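You operate a simulated robot arm through the tools that you are given. There is no shell and no other tool. Be economical: measure what you need, move in short steps, check, and stop when the job is done.

You run a simulated two-armed robot. Do the job below in one go: nothing can be reset, and whatever is moved stays where it is left.

## Task
Set the lever-side grip and the workout time from the set-up card.
Fine: slacken the clamp knob, slide the grip to the card's figure, tighten the knob until the marks meet, switch the console on and key in the minutes. Leave it on.

It is judged by the outcome, as a careful person would: the job done as asked, and still so three seconds after it is handed in. It fails if anything else is knocked over, pushed out of place, dropped, spilled or broken.

## Robot
Two 7-joint arms with two-finger parallel grippers on one trunk, on a base that drives. Base frame: it is fixed to the floor where the robot stands at the start and does not move with it; the origin is under the middle of the robot, x ahead of it, y to its left, z up. Lengths are in mm, angles in rad, forces in N, time in s.
The left shoulder is at the start at [60, 189, 1253], the right one opposite. With the tool pointing down near the work surface each hand reaches from about 100 to 540 mm from the robot's upright axis, wherever it stands, measured 20 degrees to its own side. Places, roughly: lever-side clamp knob [400, 0, 800]; lever-side grip [400, 100, 900]; pedal lock [300, 400, 300]; plain-side grip [600, 800, 800]. Payload 3.43 kg a hand.
The tool frame of a hand sits at the grasp point between the pads (the TCP): z along the fingers, y along the line on which they close. The tips reach 30 mm beyond it. The gripper opens to 94 mm. The fingers are 28 mm wide and 10 mm thick; the gripper's body (50 by 96 mm) begins 55 mm behind the TCP.
Orientation is that of the tool frame in the base frame, as a unit quaternion [x, y, z, w]. With the fingers straight down and closing along the base's y, the tool's x points along the base's -x, its y along +y and its z along -z.

## Interface
- The arms move only by the tool jog_arm. It takes "left_commands", "right_commands" or both (then of equal length, played together; a hand with none holds still); each is a list of rows, each a list of 7 numbers: the shift along the tool's x, y, z in mm, then the turn, a rotation vector about the tool's x, y, z in rad, then the finger opening in mm, from 0 to 94. In form: [[x, y, z, ax, ay, az, gripper], ...]. A call has 1 to 10 rows; each row shifts and turns the commanded pose from where the row before left it, along the tool's axes as they then stand. A row lasts 0.2 s, in which the tool goes at most 50 mm and 0.15 rad; a call with a longer step from one row to the next is refused whole, and so is a gripper value outside its range. A pose out of reach is approached as far as the arm can. The call stops where the force on the tool passes 70 N (or 10 N more than at its start, if that is more) or the arm is blocked; 0.2 s more then pass. The fingers move at their own pace (about 153 mm/s each) and stop on an object; they squeeze with about 21 N. The grip force told is the motor's: it shows also when the fingers shut on nothing. Time passes only in rows, and 0.2 s behind the last, so rows that do not move let the fingers close. It gives the time, the measured TCP pose, the force on the tool (base axes), the opening and the grip force at its end, in the units of the frame above (readings bear some noise), with the torque about the TCP (base axes, N m) and any sound that the robot's microphone picked up.
- Cameras (640 x 400 px; columns grow to the right, rows downward): "scene" is now at [-1.6, 40.5, 1793.7]; the picture's right is [0.55, -0.83, 0.00], its down [-0.69, -0.46, -0.56] and it looks along [0.46, 0.31, -0.83] (base axes); focal length 286 px, centre (320, 200). "left" rides on the left gripper at [76, -14, -102] in its tool frame; the picture's right is [0.18, 0.98, 0.00], its down [-0.75, 0.14, -0.64] and it looks along [-0.63, 0.12, 0.77] (tool axes); focal length 243 px, centre (320, 200). "right" rides on the right gripper at [76, 14, -102] in its tool frame; the picture's right is [-0.18, 0.98, 0.00], its down [-0.75, -0.14, -0.64] and it looks along [-0.63, -0.12, 0.77] (tool axes); focal length 243 px, centre (320, 200). There is no depth. A picture from a camera that has moved, and an enlarged one, comes with that camera's place and axes in the base frame and with its lens.
- get_image(camera): a new picture of that camera. It takes no simulated time.
- lift_body(by): slides the trunk up (or, below 0, down) by that many mm; the arms and the scene camera ride with it, the base frame stays. It gives what a move gives, with no picture.
- drive_base(legs): drives the robot by 1 to 6 legs, each [ahead, left, turn to the left] in mm, mm and rad, along the robot's own axes; the way and the turn of a leg run together, so that a leg with both is an arc; at most 1500 mm and 3.142 rad a leg. The arms and the cameras ride along, it lands a little off, and it stops where it bumps. It gives what a move gives.
- aim_head(pan, tilt): turns the head with the scene camera to pan (to the left, within 1.501 rad either way) and tilt (down, from -0.506 to 1.204), counted from straight ahead of the robot. It gives what a move gives.
- zoom(camera, box): a new picture of the part [left, top, right, bottom] of that camera's present view, enlarged. It takes no simulated time.
- finish_job(): hands the job in; it is judged then, once.

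Work in short steps. Places have to be worked out from the pictures, the camera data and where the tool is seen: move nearer, look again, correct. Check each grasp and each placing, and mend what went wrong. You have 120 turns and 100 pictures in all, those below and enlarged ones among them. Open the grippers and draw the arms clear of the work before you hand the job in, unless the task says otherwise; then end with one line.

The tools are called after ">>>" by a JSON object that holds its "api" and its "payload". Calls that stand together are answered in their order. jog_arm: Moves the arms, as the interface text tells. Its arguments: {"type":"object","properties":{"left_commands":{"type":"array"},"right_commands":{"type":"array"}},"required":[]} The other tools are called the same way: lift_body (by) slides the trunk up or down; drive_base (legs) drives the base; aim_head (pan, tilt) turns the head that bears the scene camera; get_image (camera) takes a picture; zoom (camera, box) takes an enlarged picture of a part of a camera's view; finish_job () hands the job in.

At the start:

```text
clock: 0.0
left_ee_pos: [306.1, 367.3, 1300.6]
left_orientation: [0.0, 1.0, 0.0, 0.0]
left_wrist_force: [0.0, -0.5, -0.3]
left_torque: [0.01, -0.02, -0.01]
left_opening: 94.1
left_grasp_force: 0.0
right_ee_pos: [285.1, 9.5, 1317.6]
right_orientation: [-0.001, 1.0, 0.0, 0.0]
right_wrist_force: [-0.1, -0.5, 0.1]
right_torque: [0.05, -0.03, 0.01]
right_opening: 94.0
right_grasp_force: 0.1
trunk travel left (down, up): [-925.0, 65.0]
robot x, y, heading: [-2.3, -1.1, -0.001]
head pan, tilt: [0.585, 0.983]
```

scene: 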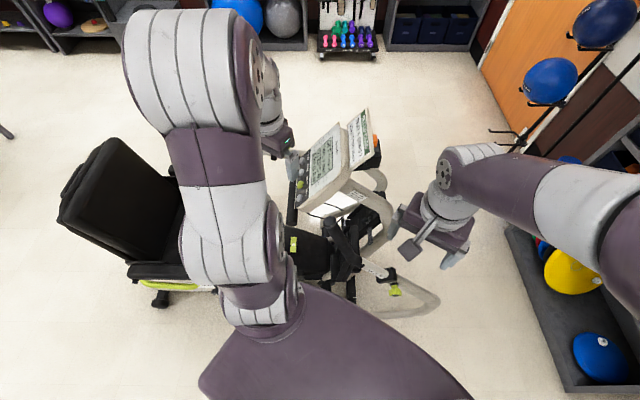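
right: 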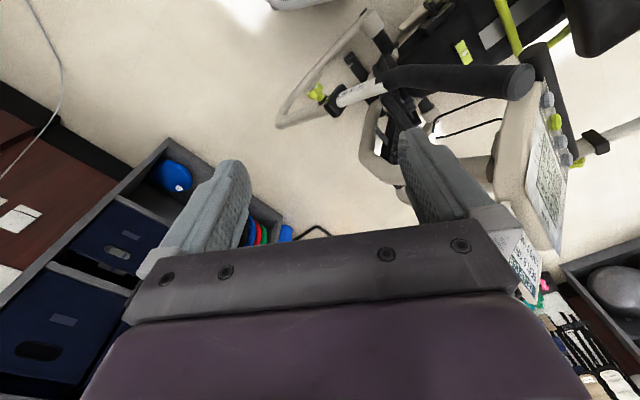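
left: 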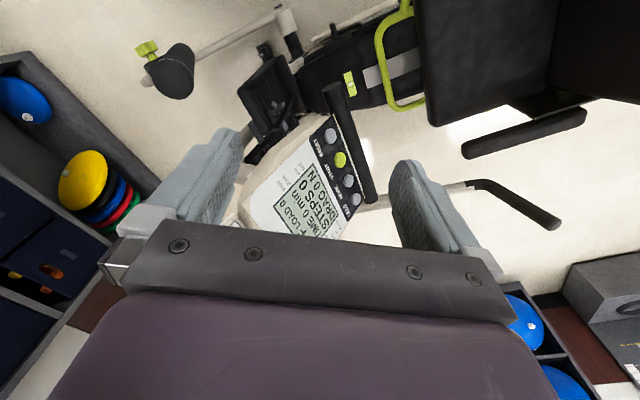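

The console, the card above it, and the lever with its green knob are in view. I'll enlarge the card and the console, and the lever side.

>>> {"api": "zoom", "payload": {"camera": "scene", "box": [280, 100, 400, 220]}}

>>> {"api": "zoom", "payload": {"camera": "right", "box": [270, 40, 590, 240]}}

>>> {"api": "zoom", "payload": {"camera": "left", "box": [120, 20, 440, 240]}}

```text
3.33 times, centred on (340, 160) of scene
camera zoom: at [-1.6, 40.5, 1793.7], right [0.55, -0.83, 0.0], down [-0.69, -0.46, -0.56], along [0.46, 0.31, -0.83], focal length 954 px, centre (253, 333)
```

zoom: 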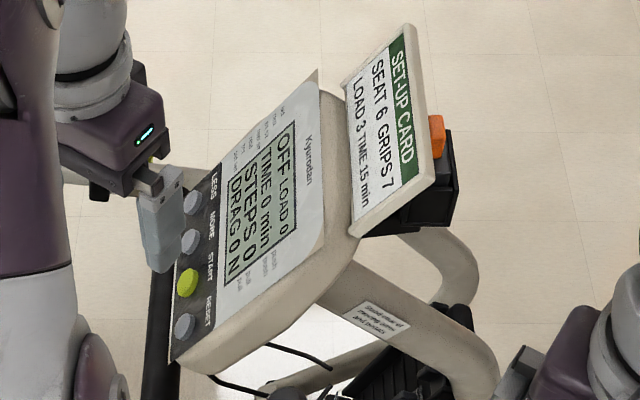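

```text
2.00 times, centred on (430, 140) of right
camera zoom: at [209.6, 23.3, 1420.1], right [0.18, 0.98, 0.0], down [0.75, -0.14, 0.64], along [0.63, -0.12, -0.77], focal length 485 px, centre (100, 320)
```

zoom: 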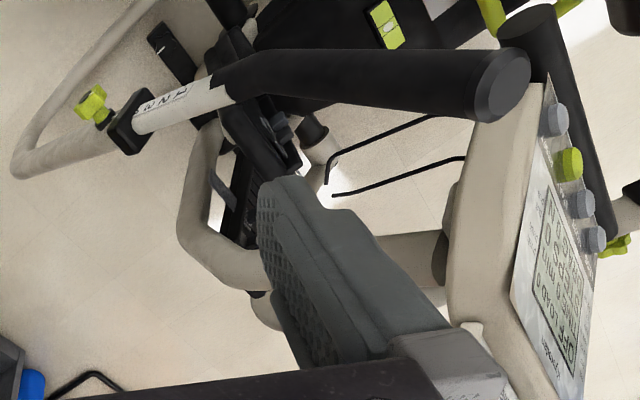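

```text
1.82 times, centred on (280, 130) of left
camera zoom: at [229.0, 353.6, 1403.5], right [-0.18, 0.98, 0.0], down [0.75, 0.14, 0.64], along [0.63, 0.12, -0.77], focal length 441 px, centre (393, 327)
```

zoom: 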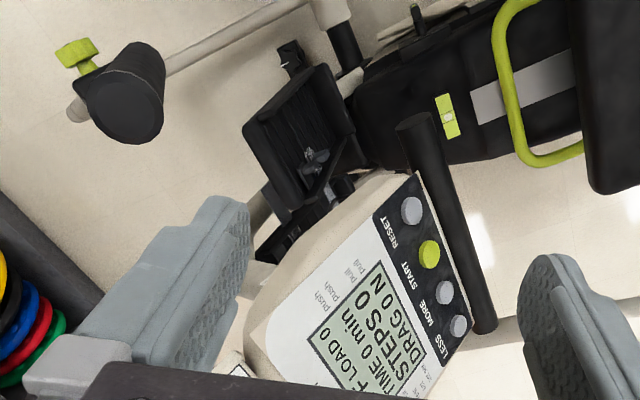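

The card reads GRIPS 7, TIME 15 min; the console is OFF. I'll lower the right hand beside the lever, on its outer side, to see the knob and scale from nearer.

>>> {"api": "jog_arm", "payload": {"right_commands": [[0, -30, 10, 0, 0, 0, 94], [0, -30, 38, 0, 0, 0, 94], [0, -30, 38, 0, 0, 0, 94], [0, -20, 40, 0, 0, 0, 94], [0, -10, 40, 0, 0, 0, 94], [0, -10, 40, 0, 0, 0, 94], [0, 0, 30, 0, 0, 0, 94]]}}

>>> {"api": "get_image", "payload": {"camera": "right"}}

>>> {"api": "get_image", "payload": {"camera": "scene"}}

```text
clock: 1.6
left_ee_pos: [306.1, 367.9, 1300.2]
left_orientation: [0.0, 1.0, 0.001, 0.0]
left_wrist_force: [0.1, -0.7, 0.5]
left_torque: [0.02, -0.01, 0.01]
left_opening: 94.0
left_grasp_force: 0.1
right_ee_pos: [286.3, -120.8, 1080.4]
right_orientation: [0.001, 1.0, 0.0, 0.0]
right_wrist_force: [0.6, -0.3, 0.0]
right_torque: [0.01, 0.02, -0.01]
right_opening: 94.1
right_grasp_force: 0.0
trunk travel left (down, up): [-925.0, 65.0]
robot x, y, heading: [-2.1, 1.8, -0.002]
head pan, tilt: [0.585, 0.983]
```

```text
93 pictures are left
camera right: at [209.9, -107.2, 1182.8], right [0.18, 0.98, 0.0], down [0.75, -0.14, 0.64], along [0.63, -0.12, -0.77], focal length 243 px, centre (320, 200)
```

right: 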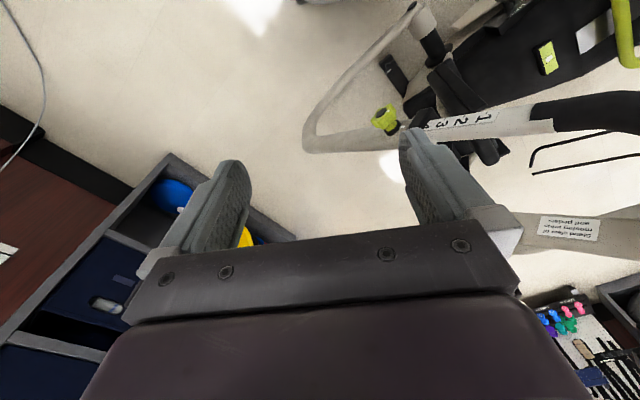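

```text
92 pictures are left
camera scene: at [-0.6, 40.4, 1793.8], right [0.55, -0.83, 0.0], down [-0.69, -0.46, -0.55], along [0.46, 0.31, -0.83], focal length 286 px, centre (320, 200)
```

scene: 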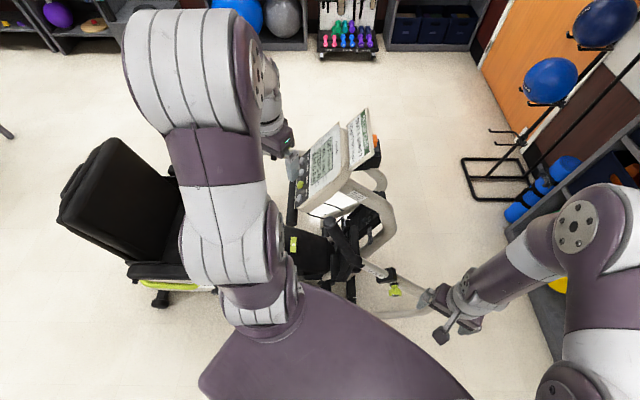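

The knob is near (396, -25, 748). A finger hides the collar, so I'll shift the hand toward +y to see it between the fingers, and enlarge.

>>> {"api": "jog_arm", "payload": {"right_commands": [[0, 30, 0, 0, 0, 0, 94], [0, 35, 20, 0, 0, 0, 94], [10, 0, 40, 0, 0, 0, 94]]}}

>>> {"api": "zoom", "payload": {"camera": "right", "box": [200, 0, 520, 200]}}

```text
clock: 2.4
left_ee_pos: [307.0, 366.0, 1300.7]
left_orientation: [0.0, 1.0, -0.001, 0.0]
left_wrist_force: [0.5, 0.5, -0.7]
left_torque: [0.04, 0.01, -0.01]
left_opening: 93.9
left_grasp_force: 0.1
right_ee_pos: [274.9, -55.8, 1022.3]
right_orientation: [0.0, 1.0, -0.001, 0.0]
right_wrist_force: [0.2, -0.2, 0.1]
right_torque: [0.02, 0.01, 0.01]
right_opening: 93.9
right_grasp_force: 0.0
trunk travel left (down, up): [-925.0, 65.0]
robot x, y, heading: [-0.2, -1.7, -0.0]
head pan, tilt: [0.585, 0.983]
```

```text
2.00 times, centred on (360, 100) of right
camera zoom: at [199.8, -42.2, 1123.4], right [0.18, 0.98, 0.0], down [0.75, -0.14, 0.64], along [0.63, -0.12, -0.77], focal length 485 px, centre (240, 400)
```

zoom: 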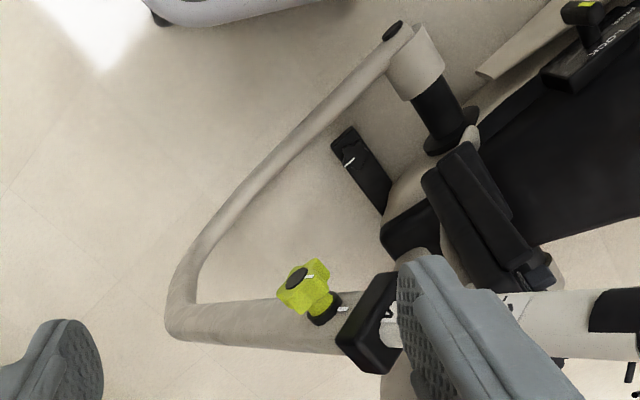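

A finger still hides the scale; I'll close the fingers partway for the view and look again.

>>> {"api": "jog_arm", "payload": {"right_commands": [[0, 0, 0, 0, 0, 0, 0], [0, -20, 0, 0, 0, 0, 0], [0, 0, 0, 0, 0, 0, 0]]}}

>>> {"api": "zoom", "payload": {"camera": "right", "box": [320, 60, 560, 210]}}

```text
clock: 3.2
left_ee_pos: [305.8, 367.7, 1299.1]
left_orientation: [0.0, 1.0, 0.0, -0.001]
left_wrist_force: [-0.9, 0.9, -0.6]
left_torque: [0.0, -0.01, 0.01]
left_opening: 93.7
left_grasp_force: 0.2
right_ee_pos: [276.3, -76.0, 1020.6]
right_orientation: [0.0, 1.0, 0.0, 0.001]
right_wrist_force: [1.3, 0.6, 0.5]
right_torque: [0.03, 0.0, 0.01]
right_opening: 0.0
right_grasp_force: 20.7
trunk travel left (down, up): [-925.0, 65.0]
robot x, y, heading: [-2.1, 0.1, -0.003]
head pan, tilt: [0.585, 0.983]
```

```text
2.67 times, centred on (440, 135) of right
camera zoom: at [199.1, -61.8, 1124.0], right [0.18, 0.98, 0.0], down [0.75, -0.14, 0.64], along [0.63, -0.12, -0.77], focal length 647 px, centre (0, 373)
```

zoom: 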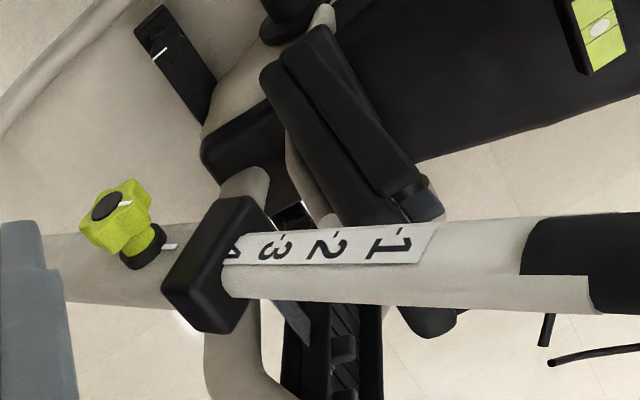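

The scale reads 4 at the collar edge, so the grip must come out three divisions. I'll enlarge the knob for its marks and take a second view with a wider baseline from the left hand after moving it nearer.

>>> {"api": "zoom", "payload": {"camera": "right", "box": [340, 110, 420, 160]}}

>>> {"api": "zoom", "payload": {"camera": "scene", "box": [320, 200, 480, 320]}}

>>> {"api": "get_image", "payload": {"camera": "right"}}

```text
8.00 times, centred on (380, 135) of right
camera zoom: at [199.1, -61.8, 1124.0], right [0.18, 0.98, 0.0], down [0.75, -0.14, 0.64], along [0.63, -0.12, -0.77], focal length 1941 px, centre (-160, 720)
```

zoom: 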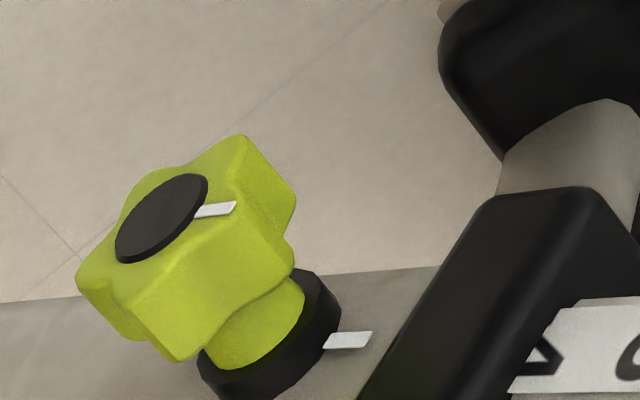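

```text
3.33 times, centred on (400, 260) of scene
camera zoom: at [-1.9, 40.4, 1793.7], right [0.55, -0.83, 0.0], down [-0.69, -0.46, -0.56], along [0.46, 0.31, -0.83], focal length 954 px, centre (53, 0)
```

zoom: 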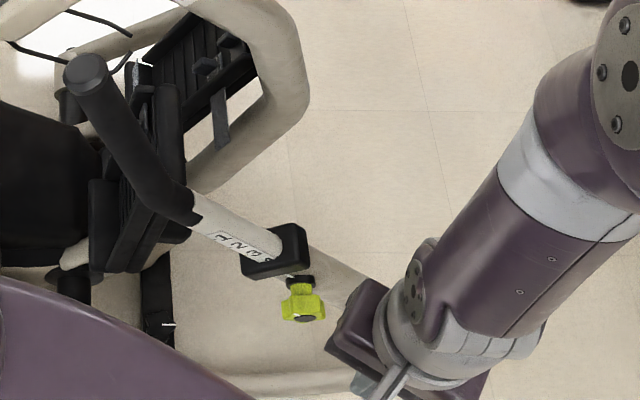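

```text
87 pictures are left
camera right: at [199.1, -61.8, 1124.0], right [0.18, 0.98, 0.0], down [0.75, -0.14, 0.64], along [0.63, -0.12, -0.77], focal length 243 px, centre (320, 200)
```

right: 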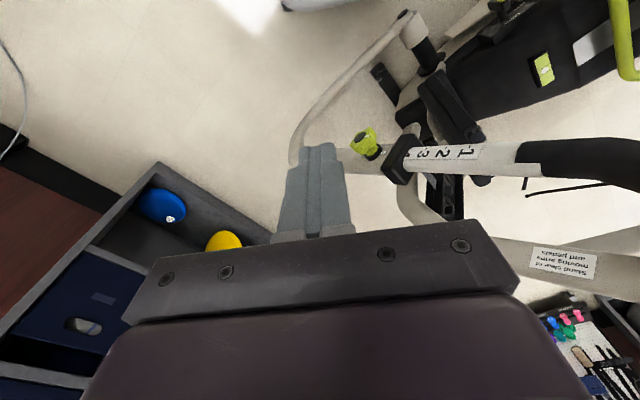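

The marks meet now (tight), and the knob's axis points back toward me and right, about (-0.88, -0.4, 0.1); the knob face is near (372, -32, 770). I'll pull the right hand back and begin turning it to point forward, and move the left hand back from the console.

>>> {"api": "jog_arm", "payload": {"right_commands": [[10, 0, 0, 0, -0.15, 0, 60], [0, 0, 0, 0, -0.15, 0, 60], [0, 0, 0, 0, -0.15, 0, 60], [0, 0, 0, 0, -0.15, 0, 60], [0, 0, 0, 0, -0.15, 0, 60], [0, 0, 0, 0, -0.15, 0, 60], [0, 0, 0, 0, -0.15, 0, 60], [0, 0, 0, 0, -0.15, 0, 60]], "left_commands": [[0, 0, -30, 0, 0, 0, 94], [20, 20, 0, 0, 0, 0, 94], [30, 20, 0, 0, 0, 0, 94], [30, 20, 0, 0, 0, 0, 94], [20, 20, 0, 0, 0, 0, 94], [0, 20, 0, 0, 0, 0, 94], [0, 0, 0, 0, 0, 0, 94], [0, 0, 0, 0, 0, 0, 94]]}}

>>> {"api": "get_image", "payload": {"camera": "scene"}}

>>> {"api": "get_image", "payload": {"camera": "right"}}

```text
clock: 4.4
left_ee_pos: [210.7, 445.1, 1330.6]
left_orientation: [-0.001, 1.0, -0.001, -0.001]
left_wrist_force: [-0.3, -0.1, 0.8]
left_torque: [0.03, 0.02, -0.02]
left_opening: 94.1
left_grasp_force: 0.1
right_ee_pos: [343.8, -51.7, 1055.1]
right_orientation: [0.119, 0.907, 0.04, 0.402]
right_wrist_force: [0.1, -0.1, -1.1]
right_torque: [-0.03, -0.03, -0.01]
right_opening: 59.9
right_grasp_force: 0.0
trunk travel left (down, up): [-925.0, 65.0]
robot x, y, heading: [-1.6, 2.6, -0.007]
head pan, tilt: [0.585, 0.983]
stopped in row 6 (right hand): the arm was blocked; the commanded pose is now the measured one
```

```text
86 pictures are left
camera scene: at [-1.6, 42.4, 1793.7], right [0.55, -0.83, 0.0], down [-0.69, -0.46, -0.55], along [0.46, 0.31, -0.83], focal length 286 px, centre (320, 200)
```

scene: 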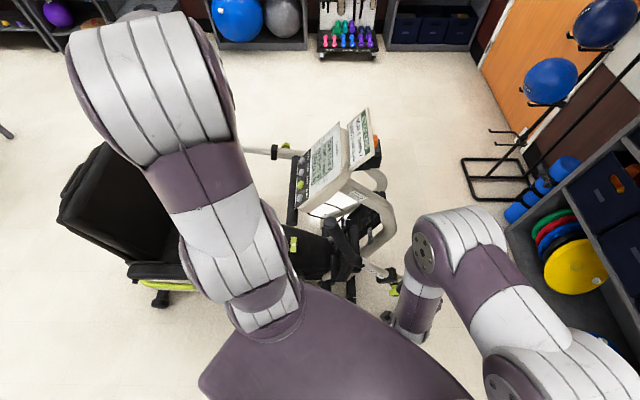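

```text
85 pictures are left
camera right: at [221.2, -17.4, 1071.0], right [0.3, 0.91, 0.3], down [-0.01, -0.31, 0.95], along [0.95, -0.29, -0.08], focal length 243 px, centre (320, 200)
```

right: 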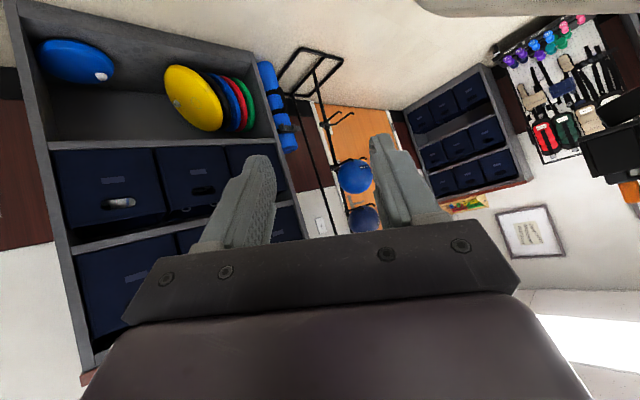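

The arm folds up too tightly so near the trunk. I'll back the base 200 mm to give the wrist room.

>>> {"api": "drive_base", "payload": {"legs": [[-200, 0, 0]]}}

>>> {"api": "jog_arm", "payload": {"right_commands": [[0, 0, 0, 0, -0.15, 0, 60], [0, 0, 0, 0, -0.15, 0, 60], [0, 0, 0, 0, -0.1, 0, 60], [0, 0, 0, 0, 0, 0, 60]]}}

>>> {"api": "get_image", "payload": {"camera": "scene"}}

```text
clock: 6.0
left_ee_pos: [12.4, 442.8, 1330.6]
left_orientation: [0.001, 1.0, 0.001, -0.001]
left_wrist_force: [0.2, 0.4, -0.3]
left_torque: [0.01, 0.02, -0.02]
left_opening: 93.8
left_grasp_force: 0.0
right_ee_pos: [144.1, -53.1, 1054.0]
right_orientation: [0.118, 0.907, 0.04, 0.401]
right_wrist_force: [0.5, 0.4, 0.2]
right_torque: [0.03, 0.01, 0.01]
right_opening: 60.0
right_grasp_force: 0.1
trunk travel left (down, up): [-925.0, 65.0]
robot x, y, heading: [-202.9, -0.9, -0.0]
head pan, tilt: [0.585, 0.983]
```

```text
clock: 7.0
left_ee_pos: [9.5, 443.6, 1331.6]
left_orientation: [0.001, 1.0, -0.001, 0.0]
left_wrist_force: [0.4, 0.4, 0.0]
left_torque: [0.04, 0.02, 0.02]
left_opening: 94.0
left_grasp_force: 0.0
right_ee_pos: [172.1, -74.8, 1065.6]
right_orientation: [0.195, 0.787, -0.001, 0.586]
right_wrist_force: [0.6, 0.4, 0.2]
right_torque: [-0.01, 0.01, 0.05]
right_opening: 59.7
right_grasp_force: 0.1
trunk travel left (down, up): [-925.0, 65.0]
robot x, y, heading: [-203.7, 2.4, -0.004]
head pan, tilt: [0.585, 0.983]
stopped in row 4 (right hand): the arm was blocked; the commanded pose is now the measured one
```

```text
84 pictures are left
camera scene: at [-202.8, 40.7, 1793.7], right [0.55, -0.83, 0.0], down [-0.69, -0.46, -0.56], along [0.46, 0.31, -0.83], focal length 286 px, centre (320, 200)
```

scene: 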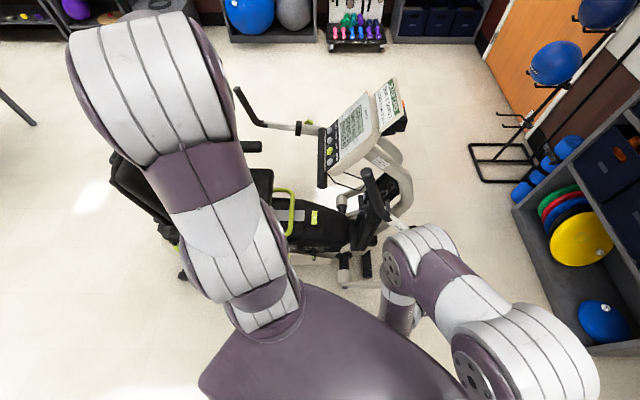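

The hand now points mostly forward. I'll extend it forward and yaw it left toward the knob's axis.

>>> {"api": "jog_arm", "payload": {"right_commands": [[-10, 12, 37, 0, 0, 0, 60], [-10, 12, 37, 0, 0, 0, 60], [-10, 12, 37, 0, 0, 0, 60], [0, 0, 0, -0.125, 0.031, -0.043, 60], [0, 0, 0, -0.125, 0.031, -0.043, 60], [0, 0, 0, -0.125, 0.031, -0.043, 60], [0, 0, 0, -0.125, 0.031, -0.043, 60], [0, 0, 0, -0.125, 0.031, -0.043, 60]]}}

>>> {"api": "get_image", "payload": {"camera": "right"}}

```text
clock: 8.8
left_ee_pos: [10.5, 443.0, 1331.3]
left_orientation: [0.001, 1.0, 0.001, 0.0]
left_wrist_force: [-0.3, -0.2, 0.3]
left_torque: [0.03, 0.02, 0.01]
left_opening: 94.0
left_grasp_force: 0.0
right_ee_pos: [292.2, -76.8, 1065.2]
right_orientation: [-0.081, 0.807, 0.195, 0.551]
right_wrist_force: [-0.2, -0.7, 0.0]
right_torque: [-0.02, 0.04, 0.01]
right_opening: 59.8
right_grasp_force: 0.0
trunk travel left (down, up): [-925.0, 65.0]
robot x, y, heading: [-197.2, -1.7, -0.005]
head pan, tilt: [0.585, 0.983]
```

```text
83 pictures are left
camera right: at [170.4, -98.8, 1030.8], right [-0.27, 0.88, 0.39], down [-0.21, -0.45, 0.87], along [0.94, 0.15, 0.31], focal length 243 px, centre (320, 200)
```

right: 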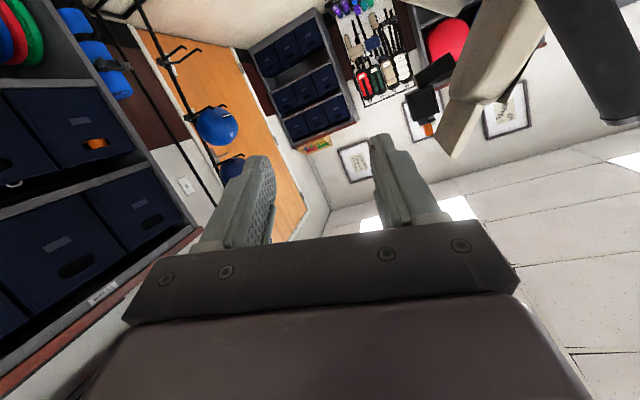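

The camera is below the hand and sees only the far wall. I'll roll the wrist by half a turn so the camera is above, which also leaves room to turn the knob back the slackening way.

>>> {"api": "jog_arm", "payload": {"right_commands": [[0, 0, 0, 0, 0, 0.15, 60], [0, 0, 0, 0, 0, 0.15, 60], [0, 0, 0, 0, 0, 0.15, 60], [0, 0, 0, 0, 0, 0.15, 60], [0, 0, 0, 0, 0, 0.15, 60], [0, 0, 0, 0, 0, 0.15, 60], [0, 0, 0, 0, 0, 0.15, 60], [0, 0, 0, 0, 0, 0.15, 60], [0, 0, 0, 0, 0, 0.15, 60], [0, 0, 0, 0, 0, 0.15, 60]]}}

>>> {"api": "jog_arm", "payload": {"right_commands": [[0, 0, 0, 0, 0, 0.15, 60], [0, 0, 0, 0, 0, 0.15, 60], [0, 0, 0, 0, 0, 0.15, 60], [0, 0, 0, 0, 0, 0.15, 60], [0, 0, 0, 0, 0, 0.15, 60], [0, 0, 0, 0, 0, 0.15, 60], [0, 0, 0, 0, 0, 0.15, 60], [0, 0, 0, 0, 0, 0.15, 60], [0, 0, 0, 0, 0, 0.15, 60], [0, 0, 0, 0, 0, 0.15, 60]]}}

>>> {"api": "get_image", "payload": {"camera": "right"}}

```text
clock: 11.0
left_ee_pos: [9.5, 442.9, 1330.5]
left_orientation: [0.0, 1.0, 0.0, 0.0]
left_wrist_force: [1.1, 0.2, 0.5]
left_torque: [0.0, -0.01, -0.02]
left_opening: 94.0
left_grasp_force: 0.0
right_ee_pos: [292.2, -75.7, 1066.9]
right_orientation: [0.491, 0.646, 0.519, 0.27]
right_wrist_force: [0.0, 0.3, 0.2]
right_torque: [-0.02, -0.03, -0.01]
right_opening: 60.2
right_grasp_force: 0.1
trunk travel left (down, up): [-925.0, 65.0]
robot x, y, heading: [-199.4, 1.1, -0.006]
head pan, tilt: [0.585, 0.983]
```

```text
clock: 13.2
left_ee_pos: [10.5, 442.0, 1331.8]
left_orientation: [0.001, 1.0, 0.001, -0.001]
left_wrist_force: [-0.2, 0.4, -0.4]
left_torque: [-0.05, 0.01, 0.0]
left_opening: 94.1
left_grasp_force: 0.0
right_ee_pos: [286.1, -93.1, 1060.7]
right_orientation: [0.794, 0.175, 0.567, -0.131]
right_wrist_force: [-0.1, -0.6, 0.0]
right_torque: [-0.02, 0.02, -0.01]
right_opening: 60.1
right_grasp_force: 0.0
right hand out of reach, approached as far as the arm can: row 10
trunk travel left (down, up): [-925.0, 65.0]
robot x, y, heading: [-201.2, -1.3, -0.002]
head pan, tilt: [0.585, 0.983]
```

```text
82 pictures are left
camera right: at [227.2, -138.9, 1165.6], right [0.37, -0.91, -0.18], down [-0.83, -0.23, -0.5], along [0.42, 0.34, -0.84], focal length 243 px, centre (320, 200)
```

right: 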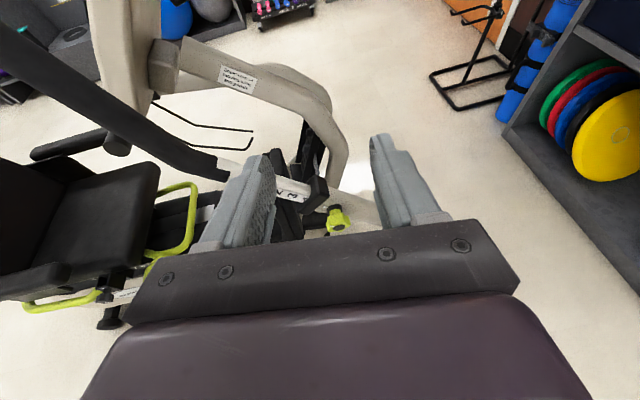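

Now the knob is seen between the fingers and the tool axis is near the knob's axis. I'll lower the trunk 270 mm, bringing the hand level with the knob.

>>> {"api": "lift_body", "payload": {"by": -270}}

>>> {"api": "get_image", "payload": {"camera": "right"}}

>>> {"api": "get_image", "payload": {"camera": "scene"}}

```text
clock: 15.9
left_ee_pos: [9.4, 442.9, 1062.2]
left_orientation: [0.001, 1.0, 0.0, 0.0]
left_wrist_force: [0.6, 0.1, 0.3]
left_torque: [-0.05, 0.01, 0.03]
left_opening: 94.4
left_grasp_force: 0.1
right_ee_pos: [287.4, -92.2, 792.1]
right_orientation: [0.792, 0.178, 0.569, -0.131]
right_wrist_force: [-1.0, 0.6, -0.4]
right_torque: [-0.02, 0.04, 0.0]
right_opening: 60.1
right_grasp_force: 0.1
trunk travel left (down, up): [-655.0, 335.0]
robot x, y, heading: [-200.0, 1.5, -0.005]
head pan, tilt: [0.585, 0.983]
```

```text
81 pictures are left
camera right: at [226.8, -137.6, 897.8], right [0.37, -0.91, -0.18], down [-0.83, -0.23, -0.51], along [0.42, 0.34, -0.84], focal length 243 px, centre (320, 200)
```

right: 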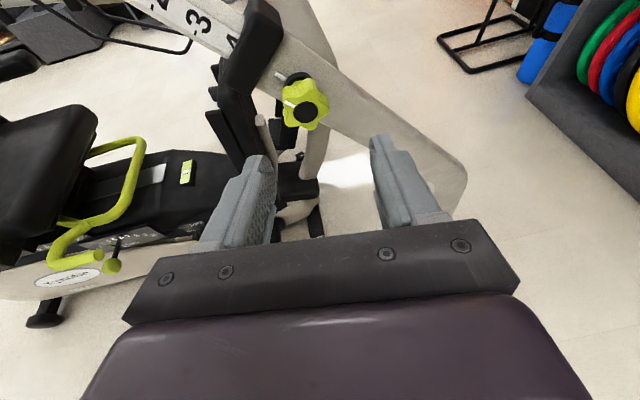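

```text
80 pictures are left
camera scene: at [-202.8, 40.5, 1523.8], right [0.55, -0.83, 0.0], down [-0.69, -0.46, -0.56], along [0.46, 0.31, -0.83], focal length 286 px, centre (320, 200)
```

scene: 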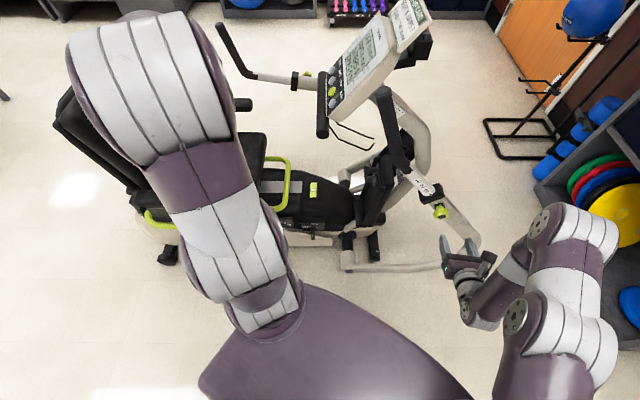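

The knob is now clearly seen near (415, -15, 725), almost face-on. I'll enlarge it to judge its axis and marks.

>>> {"api": "zoom", "payload": {"camera": "right", "box": [220, 20, 380, 140]}}

>>> {"api": "zoom", "payload": {"camera": "scene", "box": [370, 140, 490, 230]}}

```text
3.33 times, centred on (300, 80) of right
camera zoom: at [226.8, -137.6, 897.8], right [0.37, -0.91, -0.18], down [-0.83, -0.23, -0.51], along [0.42, 0.34, -0.84], focal length 809 px, centre (387, 600)
```

zoom: 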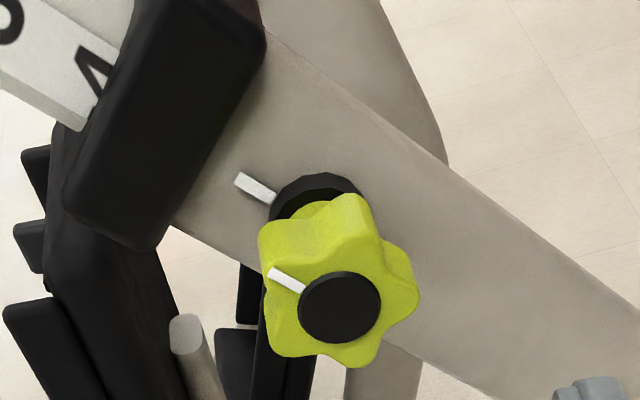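

```text
4.44 times, centred on (430, 185) of scene
camera zoom: at [-202.8, 40.5, 1523.8], right [0.55, -0.83, 0.0], down [-0.69, -0.46, -0.56], along [0.46, 0.31, -0.83], focal length 1273 px, centre (-169, 267)
```

zoom: 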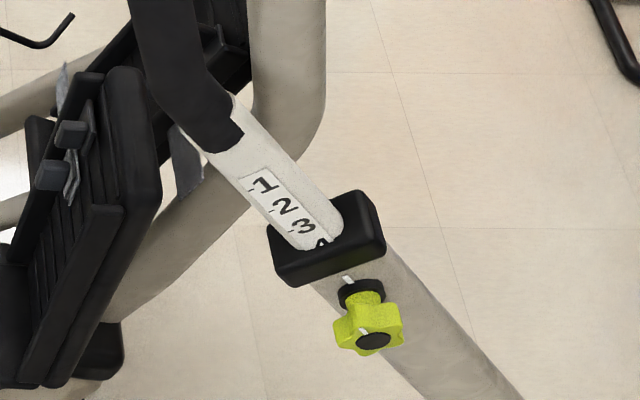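

The knob face triangulates to about (418, -8, 722), with axis roughly horizontal along (-0.85, -0.52, 0). I'll lower the hand, straighten it onto that axis, and stop about 100 mm short, backing the roll a little off its limit.

>>> {"api": "jog_arm", "payload": {"right_commands": [[-22, -4, 0, 0, 0, -0.1, 70], [-23, -5, 0, 0, 0, -0.1, 70], [0, 0, 0, 0.05, 0.14, 0, 70], [0, 0, 0, 0.05, 0.14, 0, 70], [0, 0, 20, 0, 0, 0, 70], [0, 0, 15, 0, 0, 0, 70], [0, 0, 0, 0, 0, 0, 70]]}}

>>> {"api": "get_image", "payload": {"camera": "right"}}

```text
clock: 17.5
left_ee_pos: [7.7, 443.4, 1061.4]
left_orientation: [0.001, 1.0, 0.0, 0.0]
left_wrist_force: [-0.3, 0.5, -0.4]
left_torque: [-0.02, 0.0, -0.02]
left_opening: 94.1
left_grasp_force: 0.0
right_ee_pos: [299.2, -73.3, 749.3]
right_orientation: [0.677, 0.271, 0.668, -0.146]
right_wrist_force: [0.3, -0.1, 0.1]
right_torque: [0.0, 0.02, -0.04]
right_opening: 70.0
right_grasp_force: 0.1
trunk travel left (down, up): [-655.0, 335.0]
robot x, y, heading: [-203.9, 1.2, -0.006]
head pan, tilt: [0.585, 0.983]
```

```text
77 pictures are left
camera right: at [219.4, -129.1, 832.2], right [0.56, -0.83, -0.02], down [-0.58, -0.38, -0.72], along [0.59, 0.42, -0.69], focal length 243 px, centre (320, 200)
```

right: 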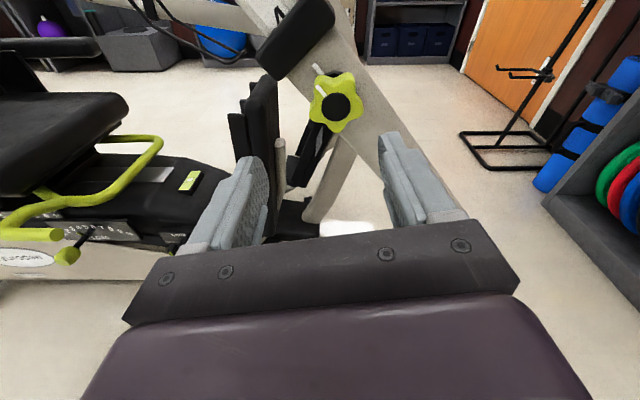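

Nearly face-on now. I'll enlarge the knob to check its axis against the tool's.

>>> {"api": "zoom", "payload": {"camera": "right", "box": [270, 40, 390, 140]}}

```text
4.00 times, centred on (330, 90) of right
camera zoom: at [219.4, -129.1, 832.2], right [0.56, -0.83, -0.02], down [-0.58, -0.38, -0.72], along [0.59, 0.42, -0.69], focal length 970 px, centre (280, 640)
```

zoom: 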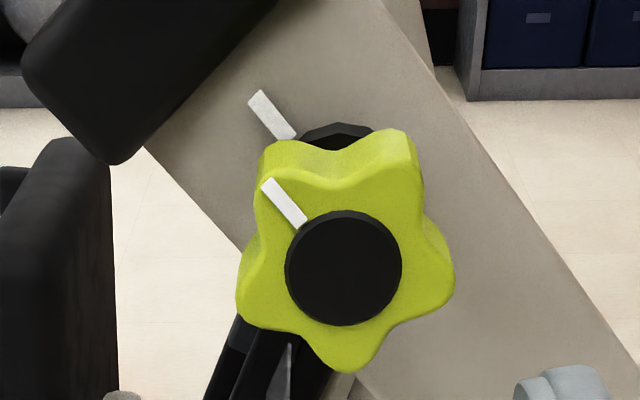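

The knob axis is horizontal, heading matching the tool's. The face is about 139 mm ahead, offset about (-18, +14) after a small pitch fix; I'll correct that, open, and advance 80 mm.

>>> {"api": "jog_arm", "payload": {"right_commands": [[-18, 14, 0, 0, 0.06, 0, 86], [0, 0, 40, 0, 0, 0, 86], [0, 0, 40, 0, 0, 0, 86], [0, 0, 0, 0, 0, 0, 86]]}}

>>> {"api": "get_image", "payload": {"camera": "right"}}

>>> {"api": "zoom", "payload": {"camera": "scene", "box": [370, 140, 490, 230]}}

```text
clock: 18.5
left_ee_pos: [9.6, 442.6, 1061.3]
left_orientation: [0.001, 1.0, 0.0, 0.0]
left_wrist_force: [-0.2, -0.3, -0.1]
left_torque: [0.01, 0.04, 0.01]
left_opening: 93.7
left_grasp_force: 0.1
right_ee_pos: [373.2, -43.0, 732.4]
right_orientation: [0.657, 0.266, 0.688, -0.153]
right_wrist_force: [0.3, -1.0, 0.0]
right_torque: [0.01, -0.02, 0.01]
right_opening: 86.0
right_grasp_force: 0.0
trunk travel left (down, up): [-655.0, 335.0]
robot x, y, heading: [-204.5, -3.8, -0.006]
head pan, tilt: [0.585, 0.983]
```

```text
75 pictures are left
camera right: at [291.2, -102.7, 810.1], right [0.57, -0.82, -0.02], down [-0.54, -0.36, -0.76], along [0.62, 0.45, -0.65], focal length 243 px, centre (320, 200)
```

right: 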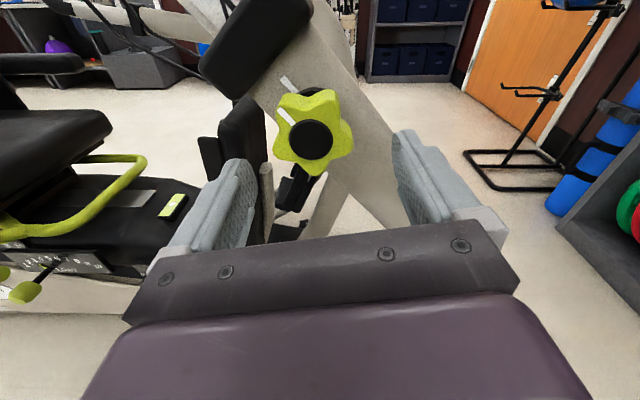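

```text
4.44 times, centred on (430, 185) of scene
camera zoom: at [-203.0, 40.4, 1523.7], right [0.55, -0.83, 0.0], down [-0.69, -0.46, -0.56], along [0.46, 0.31, -0.83], focal length 1273 px, centre (-169, 267)
```

zoom: 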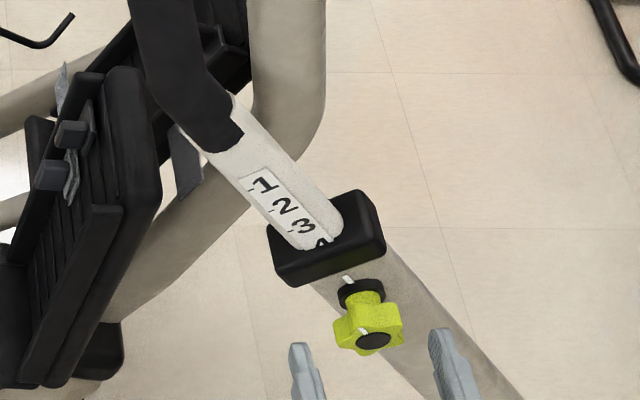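

The face is centred to about 6 mm and 60 mm ahead. I'll shift, advance 54 mm and close on the knob.

>>> {"api": "jog_arm", "payload": {"right_commands": [[0, -6, 14, 0, 0, 0, 86], [0, 0, 20, 0, 0, 0, 86], [0, 0, 20, 0, 0, 0, 86], [0, 0, 0, 0, 0, 0, 86]]}}

>>> {"api": "get_image", "payload": {"camera": "right"}}

>>> {"api": "zoom", "payload": {"camera": "scene", "box": [370, 140, 490, 230]}}

```text
clock: 19.5
left_ee_pos: [6.5, 439.2, 1063.8]
left_orientation: [0.002, 1.0, 0.003, 0.001]
left_wrist_force: [0.0, -0.1, -0.1]
left_torque: [0.0, 0.02, -0.04]
left_opening: 94.2
left_grasp_force: 0.1
right_ee_pos: [386.6, -14.3, 738.5]
right_orientation: [0.658, 0.263, 0.689, -0.152]
right_wrist_force: [-26.7, -41.5, 0.8]
right_torque: [-0.26, 0.19, -2.78]
right_opening: 94.1
right_grasp_force: 6.6
right hand out of reach, approached as far as the arm can: row 2, 3
trunk travel left (down, up): [-655.0, 335.0]
robot x, y, heading: [-199.2, -0.0, -0.004]
head pan, tilt: [0.585, 0.983]
```

```text
73 pictures are left
camera right: at [303.5, -73.9, 815.7], right [0.56, -0.83, -0.02], down [-0.54, -0.35, -0.76], along [0.62, 0.44, -0.65], focal length 243 px, centre (320, 200)
```

right: 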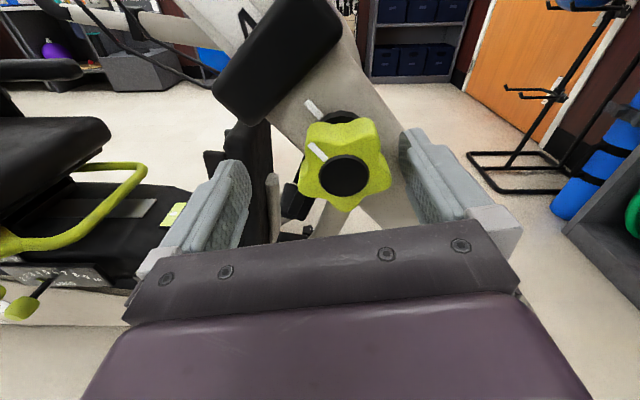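

```text
4.44 times, centred on (430, 185) of scene
camera zoom: at [-207.4, 34.1, 1523.9], right [0.55, -0.84, 0.0], down [-0.69, -0.45, -0.56], along [0.47, 0.31, -0.83], focal length 1273 px, centre (-169, 267)
```

zoom: 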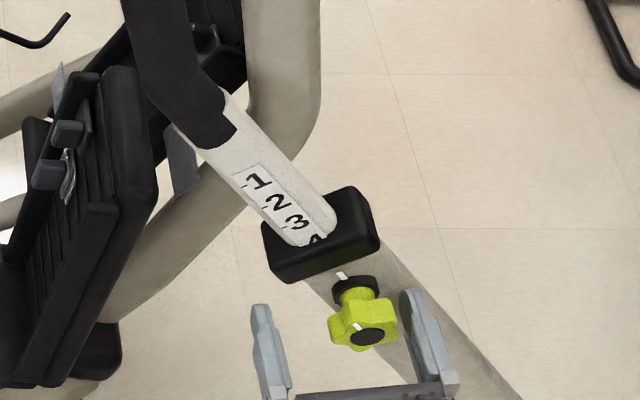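

The arm ran to the end of its reach and slid sideways against the knob. I'll back out along the axis, then move the base closer.

>>> {"api": "jog_arm", "payload": {"right_commands": [[0, 0, -27, 0, 0, 0, 94], [0, 6, -30, 0, 0, 0, 94], [0, 0, -30, 0, 0, 0, 90], [0, 0, 0, 0, 0, 0, 90]]}}

>>> {"api": "get_image", "payload": {"camera": "right"}}

```text
clock: 20.5
left_ee_pos: [8.7, 443.7, 1061.0]
left_orientation: [0.001, 1.0, 0.0, 0.0]
left_wrist_force: [-0.2, 0.0, 0.2]
left_torque: [0.01, 0.0, 0.0]
left_opening: 93.9
left_grasp_force: 0.2
right_ee_pos: [320.1, -62.5, 737.9]
right_orientation: [0.656, 0.267, 0.688, -0.155]
right_wrist_force: [-0.4, 0.1, 0.2]
right_torque: [-0.01, 0.01, -0.01]
right_opening: 90.1
right_grasp_force: 0.1
trunk travel left (down, up): [-655.0, 335.0]
robot x, y, heading: [-202.9, 0.5, -0.0]
head pan, tilt: [0.585, 0.983]
```

```text
71 pictures are left
camera right: at [237.6, -122.7, 816.7], right [0.57, -0.82, -0.02], down [-0.54, -0.36, -0.76], along [0.62, 0.45, -0.65], focal length 243 px, centre (320, 200)
```

right: 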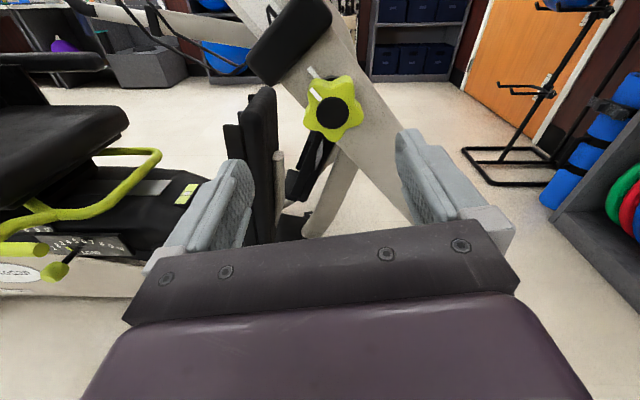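

The knob is undisturbed and the hand is clear. I'll draw the hand back a little and drive the base 100 mm ahead.

>>> {"api": "jog_arm", "payload": {"right_commands": [[0, -17, -25, 0, 0, 0, 90], [0, -17, -25, 0, 0, 0, 90], [0, 0, 0, 0, 0, 0, 90]]}}

>>> {"api": "drive_base", "payload": {"legs": [[100, 0, 0]]}}

>>> {"api": "get_image", "payload": {"camera": "right"}}

```text
clock: 21.3
left_ee_pos: [9.9, 443.3, 1060.8]
left_orientation: [0.001, 1.0, 0.0, -0.001]
left_wrist_force: [0.9, 0.2, -0.1]
left_torque: [0.01, 0.0, 0.01]
left_opening: 93.9
left_grasp_force: 0.0
right_ee_pos: [261.4, -65.3, 734.0]
right_orientation: [0.656, 0.268, 0.688, -0.154]
right_wrist_force: [0.8, -0.7, -0.1]
right_torque: [0.03, -0.03, 0.01]
right_opening: 89.7
right_grasp_force: 0.0
trunk travel left (down, up): [-655.0, 335.0]
robot x, y, heading: [-199.4, -1.0, 0.001]
head pan, tilt: [0.585, 0.983]
```

```text
clock: 22.5
left_ee_pos: [109.9, 442.6, 1061.5]
left_orientation: [0.0, 1.0, 0.0, 0.0]
left_wrist_force: [0.0, -0.5, -0.5]
left_torque: [0.01, 0.02, -0.01]
left_opening: 93.8
left_grasp_force: 0.1
right_ee_pos: [362.5, -63.9, 733.0]
right_orientation: [0.657, 0.266, 0.688, -0.155]
right_wrist_force: [0.1, -0.3, 0.3]
right_torque: [-0.02, 0.0, 0.05]
right_opening: 89.8
right_grasp_force: 0.0
trunk travel left (down, up): [-655.0, 335.0]
robot x, y, heading: [-99.8, -2.4, -0.0]
head pan, tilt: [0.585, 0.983]
```

```text
70 pictures are left
camera right: at [279.0, -123.7, 811.3], right [0.57, -0.82, -0.02], down [-0.54, -0.36, -0.76], along [0.62, 0.45, -0.65], focal length 243 px, centre (320, 200)
```

right: 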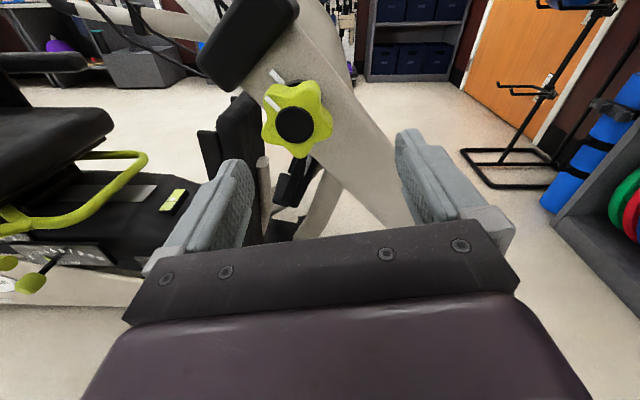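

The knob face is about 82 mm ahead and 20 mm to the left. I'll correct sideways and go part way.

>>> {"api": "jog_arm", "payload": {"right_commands": [[0, -20, 0, 0, 0, 0, 90], [0, 0, 20, 0, 0, 0, 90], [0, 0, 20, 0, 0, 0, 90], [0, 0, 0, 0, 0, 0, 90]]}}

>>> {"api": "get_image", "payload": {"camera": "right"}}

```text
clock: 23.5
left_ee_pos: [108.7, 443.1, 1062.2]
left_orientation: [-0.001, 1.0, 0.001, 0.0]
left_wrist_force: [-0.1, 0.2, 0.2]
left_torque: [-0.06, 0.01, -0.02]
left_opening: 94.0
left_grasp_force: 0.0
right_ee_pos: [382.9, -25.0, 730.7]
right_orientation: [0.657, 0.267, 0.688, -0.154]
right_wrist_force: [0.3, -0.4, 0.3]
right_torque: [-0.01, 0.02, -0.04]
right_opening: 89.9
right_grasp_force: 0.0
trunk travel left (down, up): [-655.0, 335.0]
robot x, y, heading: [-99.0, 0.8, -0.004]
head pan, tilt: [0.585, 0.983]
```

```text
69 pictures are left
camera right: at [300.3, -84.5, 808.4], right [0.57, -0.82, -0.02], down [-0.54, -0.36, -0.76], along [0.62, 0.45, -0.65], focal length 243 px, centre (320, 200)
```

right: 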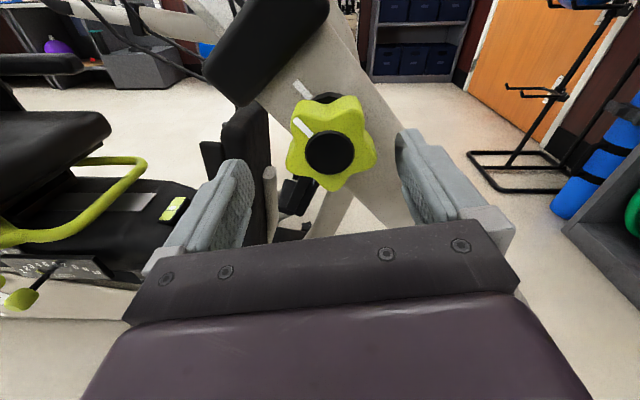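

Face is 38 mm ahead, 7 mm to the right. I'll correct and advance over the knob in small steps.

>>> {"api": "jog_arm", "payload": {"right_commands": [[0, 7, 0, 0, 0, 0, 90], [0, 0, 16, 0, 0, 0, 90], [0, 0, 16, 0, 0, 0, 90], [0, 0, 0, 0, 0, 0, 90]]}}

>>> {"api": "get_image", "payload": {"camera": "right"}}

>>> {"api": "zoom", "payload": {"camera": "scene", "box": [350, 180, 500, 300]}}

```text
clock: 24.5
left_ee_pos: [110.2, 442.8, 1062.4]
left_orientation: [0.0, 1.0, 0.001, 0.0]
left_wrist_force: [0.8, -0.5, -0.4]
left_torque: [0.01, 0.0, -0.03]
left_opening: 94.1
left_grasp_force: 0.0
right_ee_pos: [416.2, -13.2, 735.3]
right_orientation: [0.654, 0.267, 0.691, -0.153]
right_wrist_force: [12.9, -12.9, 14.3]
right_torque: [-0.58, -0.57, -0.5]
right_opening: 93.9
right_grasp_force: 3.2
trunk travel left (down, up): [-655.0, 335.0]
robot x, y, heading: [-103.5, 0.7, 0.004]
head pan, tilt: [0.585, 0.983]
```

```text
68 pictures are left
camera right: at [332.1, -73.2, 811.1], right [0.57, -0.82, -0.02], down [-0.53, -0.35, -0.77], along [0.63, 0.45, -0.64], focal length 243 px, centre (320, 200)
```

right: 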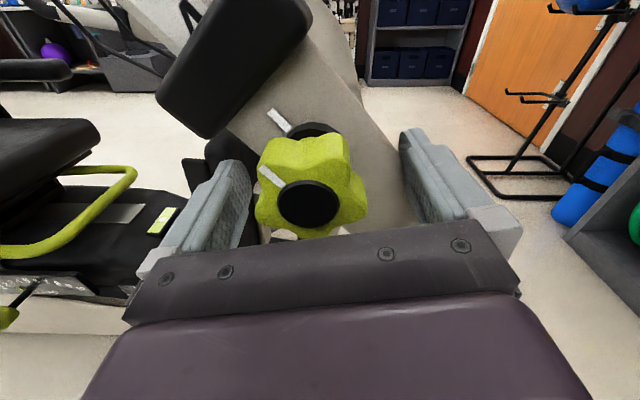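

```text
3.33 times, centred on (425, 240) of scene
camera zoom: at [-102.7, 38.0, 1523.9], right [0.55, -0.83, 0.0], down [-0.69, -0.46, -0.56], along [0.46, 0.31, -0.83], focal length 954 px, centre (-30, 67)
```

zoom: 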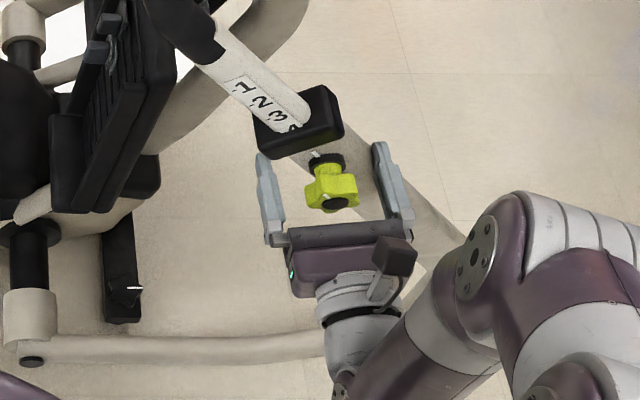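

The hand is a bit too deep and 6 mm off to one side (light contact). I'll back off 10 mm, shift, and re-check.

>>> {"api": "jog_arm", "payload": {"right_commands": [[0, 0, -10, 0, 0, 0, 90], [0, -6, 0, 0, 0, 0, 90], [0, 0, 0, 0, 0, 0, 90]]}}

>>> {"api": "get_image", "payload": {"camera": "right"}}

```text
clock: 25.3
left_ee_pos: [110.7, 440.2, 1062.8]
left_orientation: [0.001, 1.0, 0.002, 0.001]
left_wrist_force: [-1.1, 1.6, 0.1]
left_torque: [0.01, 0.0, 0.0]
left_opening: 94.0
left_grasp_force: 0.1
right_ee_pos: [406.4, -16.4, 734.1]
right_orientation: [0.653, 0.263, 0.694, -0.151]
right_wrist_force: [35.7, -32.3, 35.3]
right_torque: [-1.11, -1.77, -1.07]
right_opening: 94.3
right_grasp_force: 3.7
trunk travel left (down, up): [-655.0, 335.0]
robot x, y, heading: [-103.4, 1.0, -0.004]
head pan, tilt: [0.585, 0.983]
```

```text
66 pictures are left
camera right: at [321.6, -76.5, 811.0], right [0.56, -0.83, -0.02], down [-0.53, -0.35, -0.77], along [0.63, 0.44, -0.63], focal length 243 px, centre (320, 200)
```

right: 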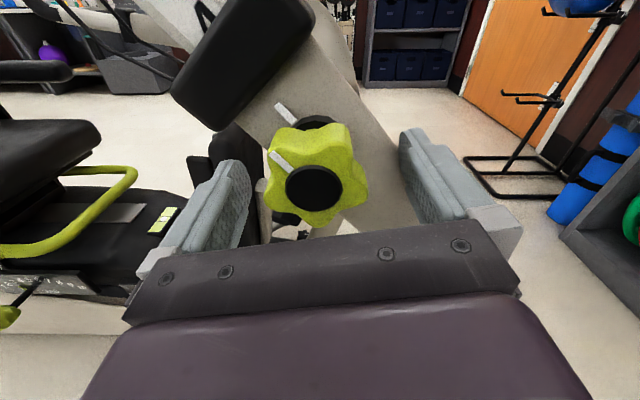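

The force points up and right: the right fingertip is bearing on the tube's upper edge, so the tips are deeper than the tube's surface. I'll retreat 14 mm.

>>> {"api": "jog_arm", "payload": {"right_commands": [[0, 6, -5, 0, 0, 0, 90], [0, 0, -12, 0, 0, 0, 90], [0, 0, 0, 0, 0, 0, 90]]}}

>>> {"api": "get_image", "payload": {"camera": "right"}}

>>> {"api": "zoom", "payload": {"camera": "scene", "box": [385, 190, 465, 250]}}

```text
clock: 26.1
left_ee_pos: [107.5, 443.5, 1061.0]
left_orientation: [0.0, 1.0, 0.0, 0.0]
left_wrist_force: [0.3, -0.7, -0.1]
left_torque: [0.0, 0.03, 0.0]
left_opening: 94.0
left_grasp_force: 0.1
right_ee_pos: [389.0, -26.8, 729.4]
right_orientation: [0.658, 0.268, 0.686, -0.156]
right_wrist_force: [0.1, 0.1, -0.4]
right_torque: [-0.01, 0.02, -0.04]
right_opening: 89.9
right_grasp_force: 0.2
trunk travel left (down, up): [-655.0, 335.0]
robot x, y, heading: [-99.5, 2.6, 0.003]
head pan, tilt: [0.585, 0.983]
```

```text
65 pictures are left
camera right: at [306.6, -86.6, 808.2], right [0.57, -0.82, -0.02], down [-0.54, -0.36, -0.76], along [0.61, 0.45, -0.65], focal length 243 px, centre (320, 200)
```

right: 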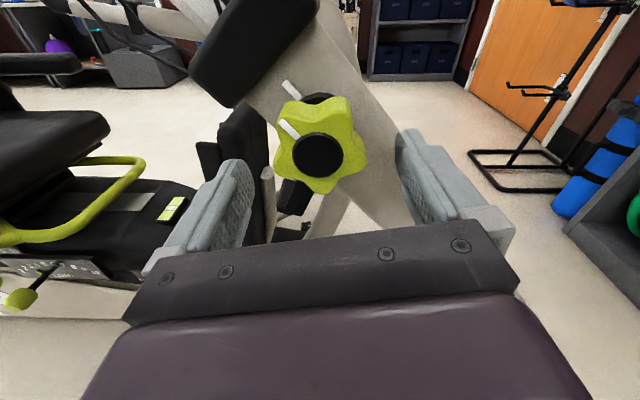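

```text
6.67 times, centred on (425, 220) of scene
camera zoom: at [-103.1, 40.3, 1523.5], right [0.55, -0.83, 0.0], down [-0.69, -0.46, -0.56], along [0.46, 0.31, -0.83], focal length 1909 px, centre (-380, 67)
```

zoom: 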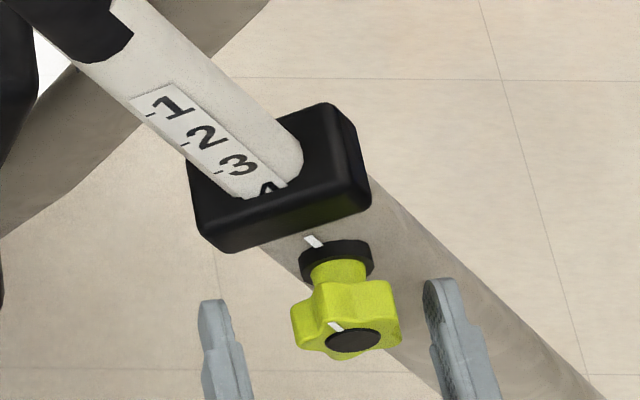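

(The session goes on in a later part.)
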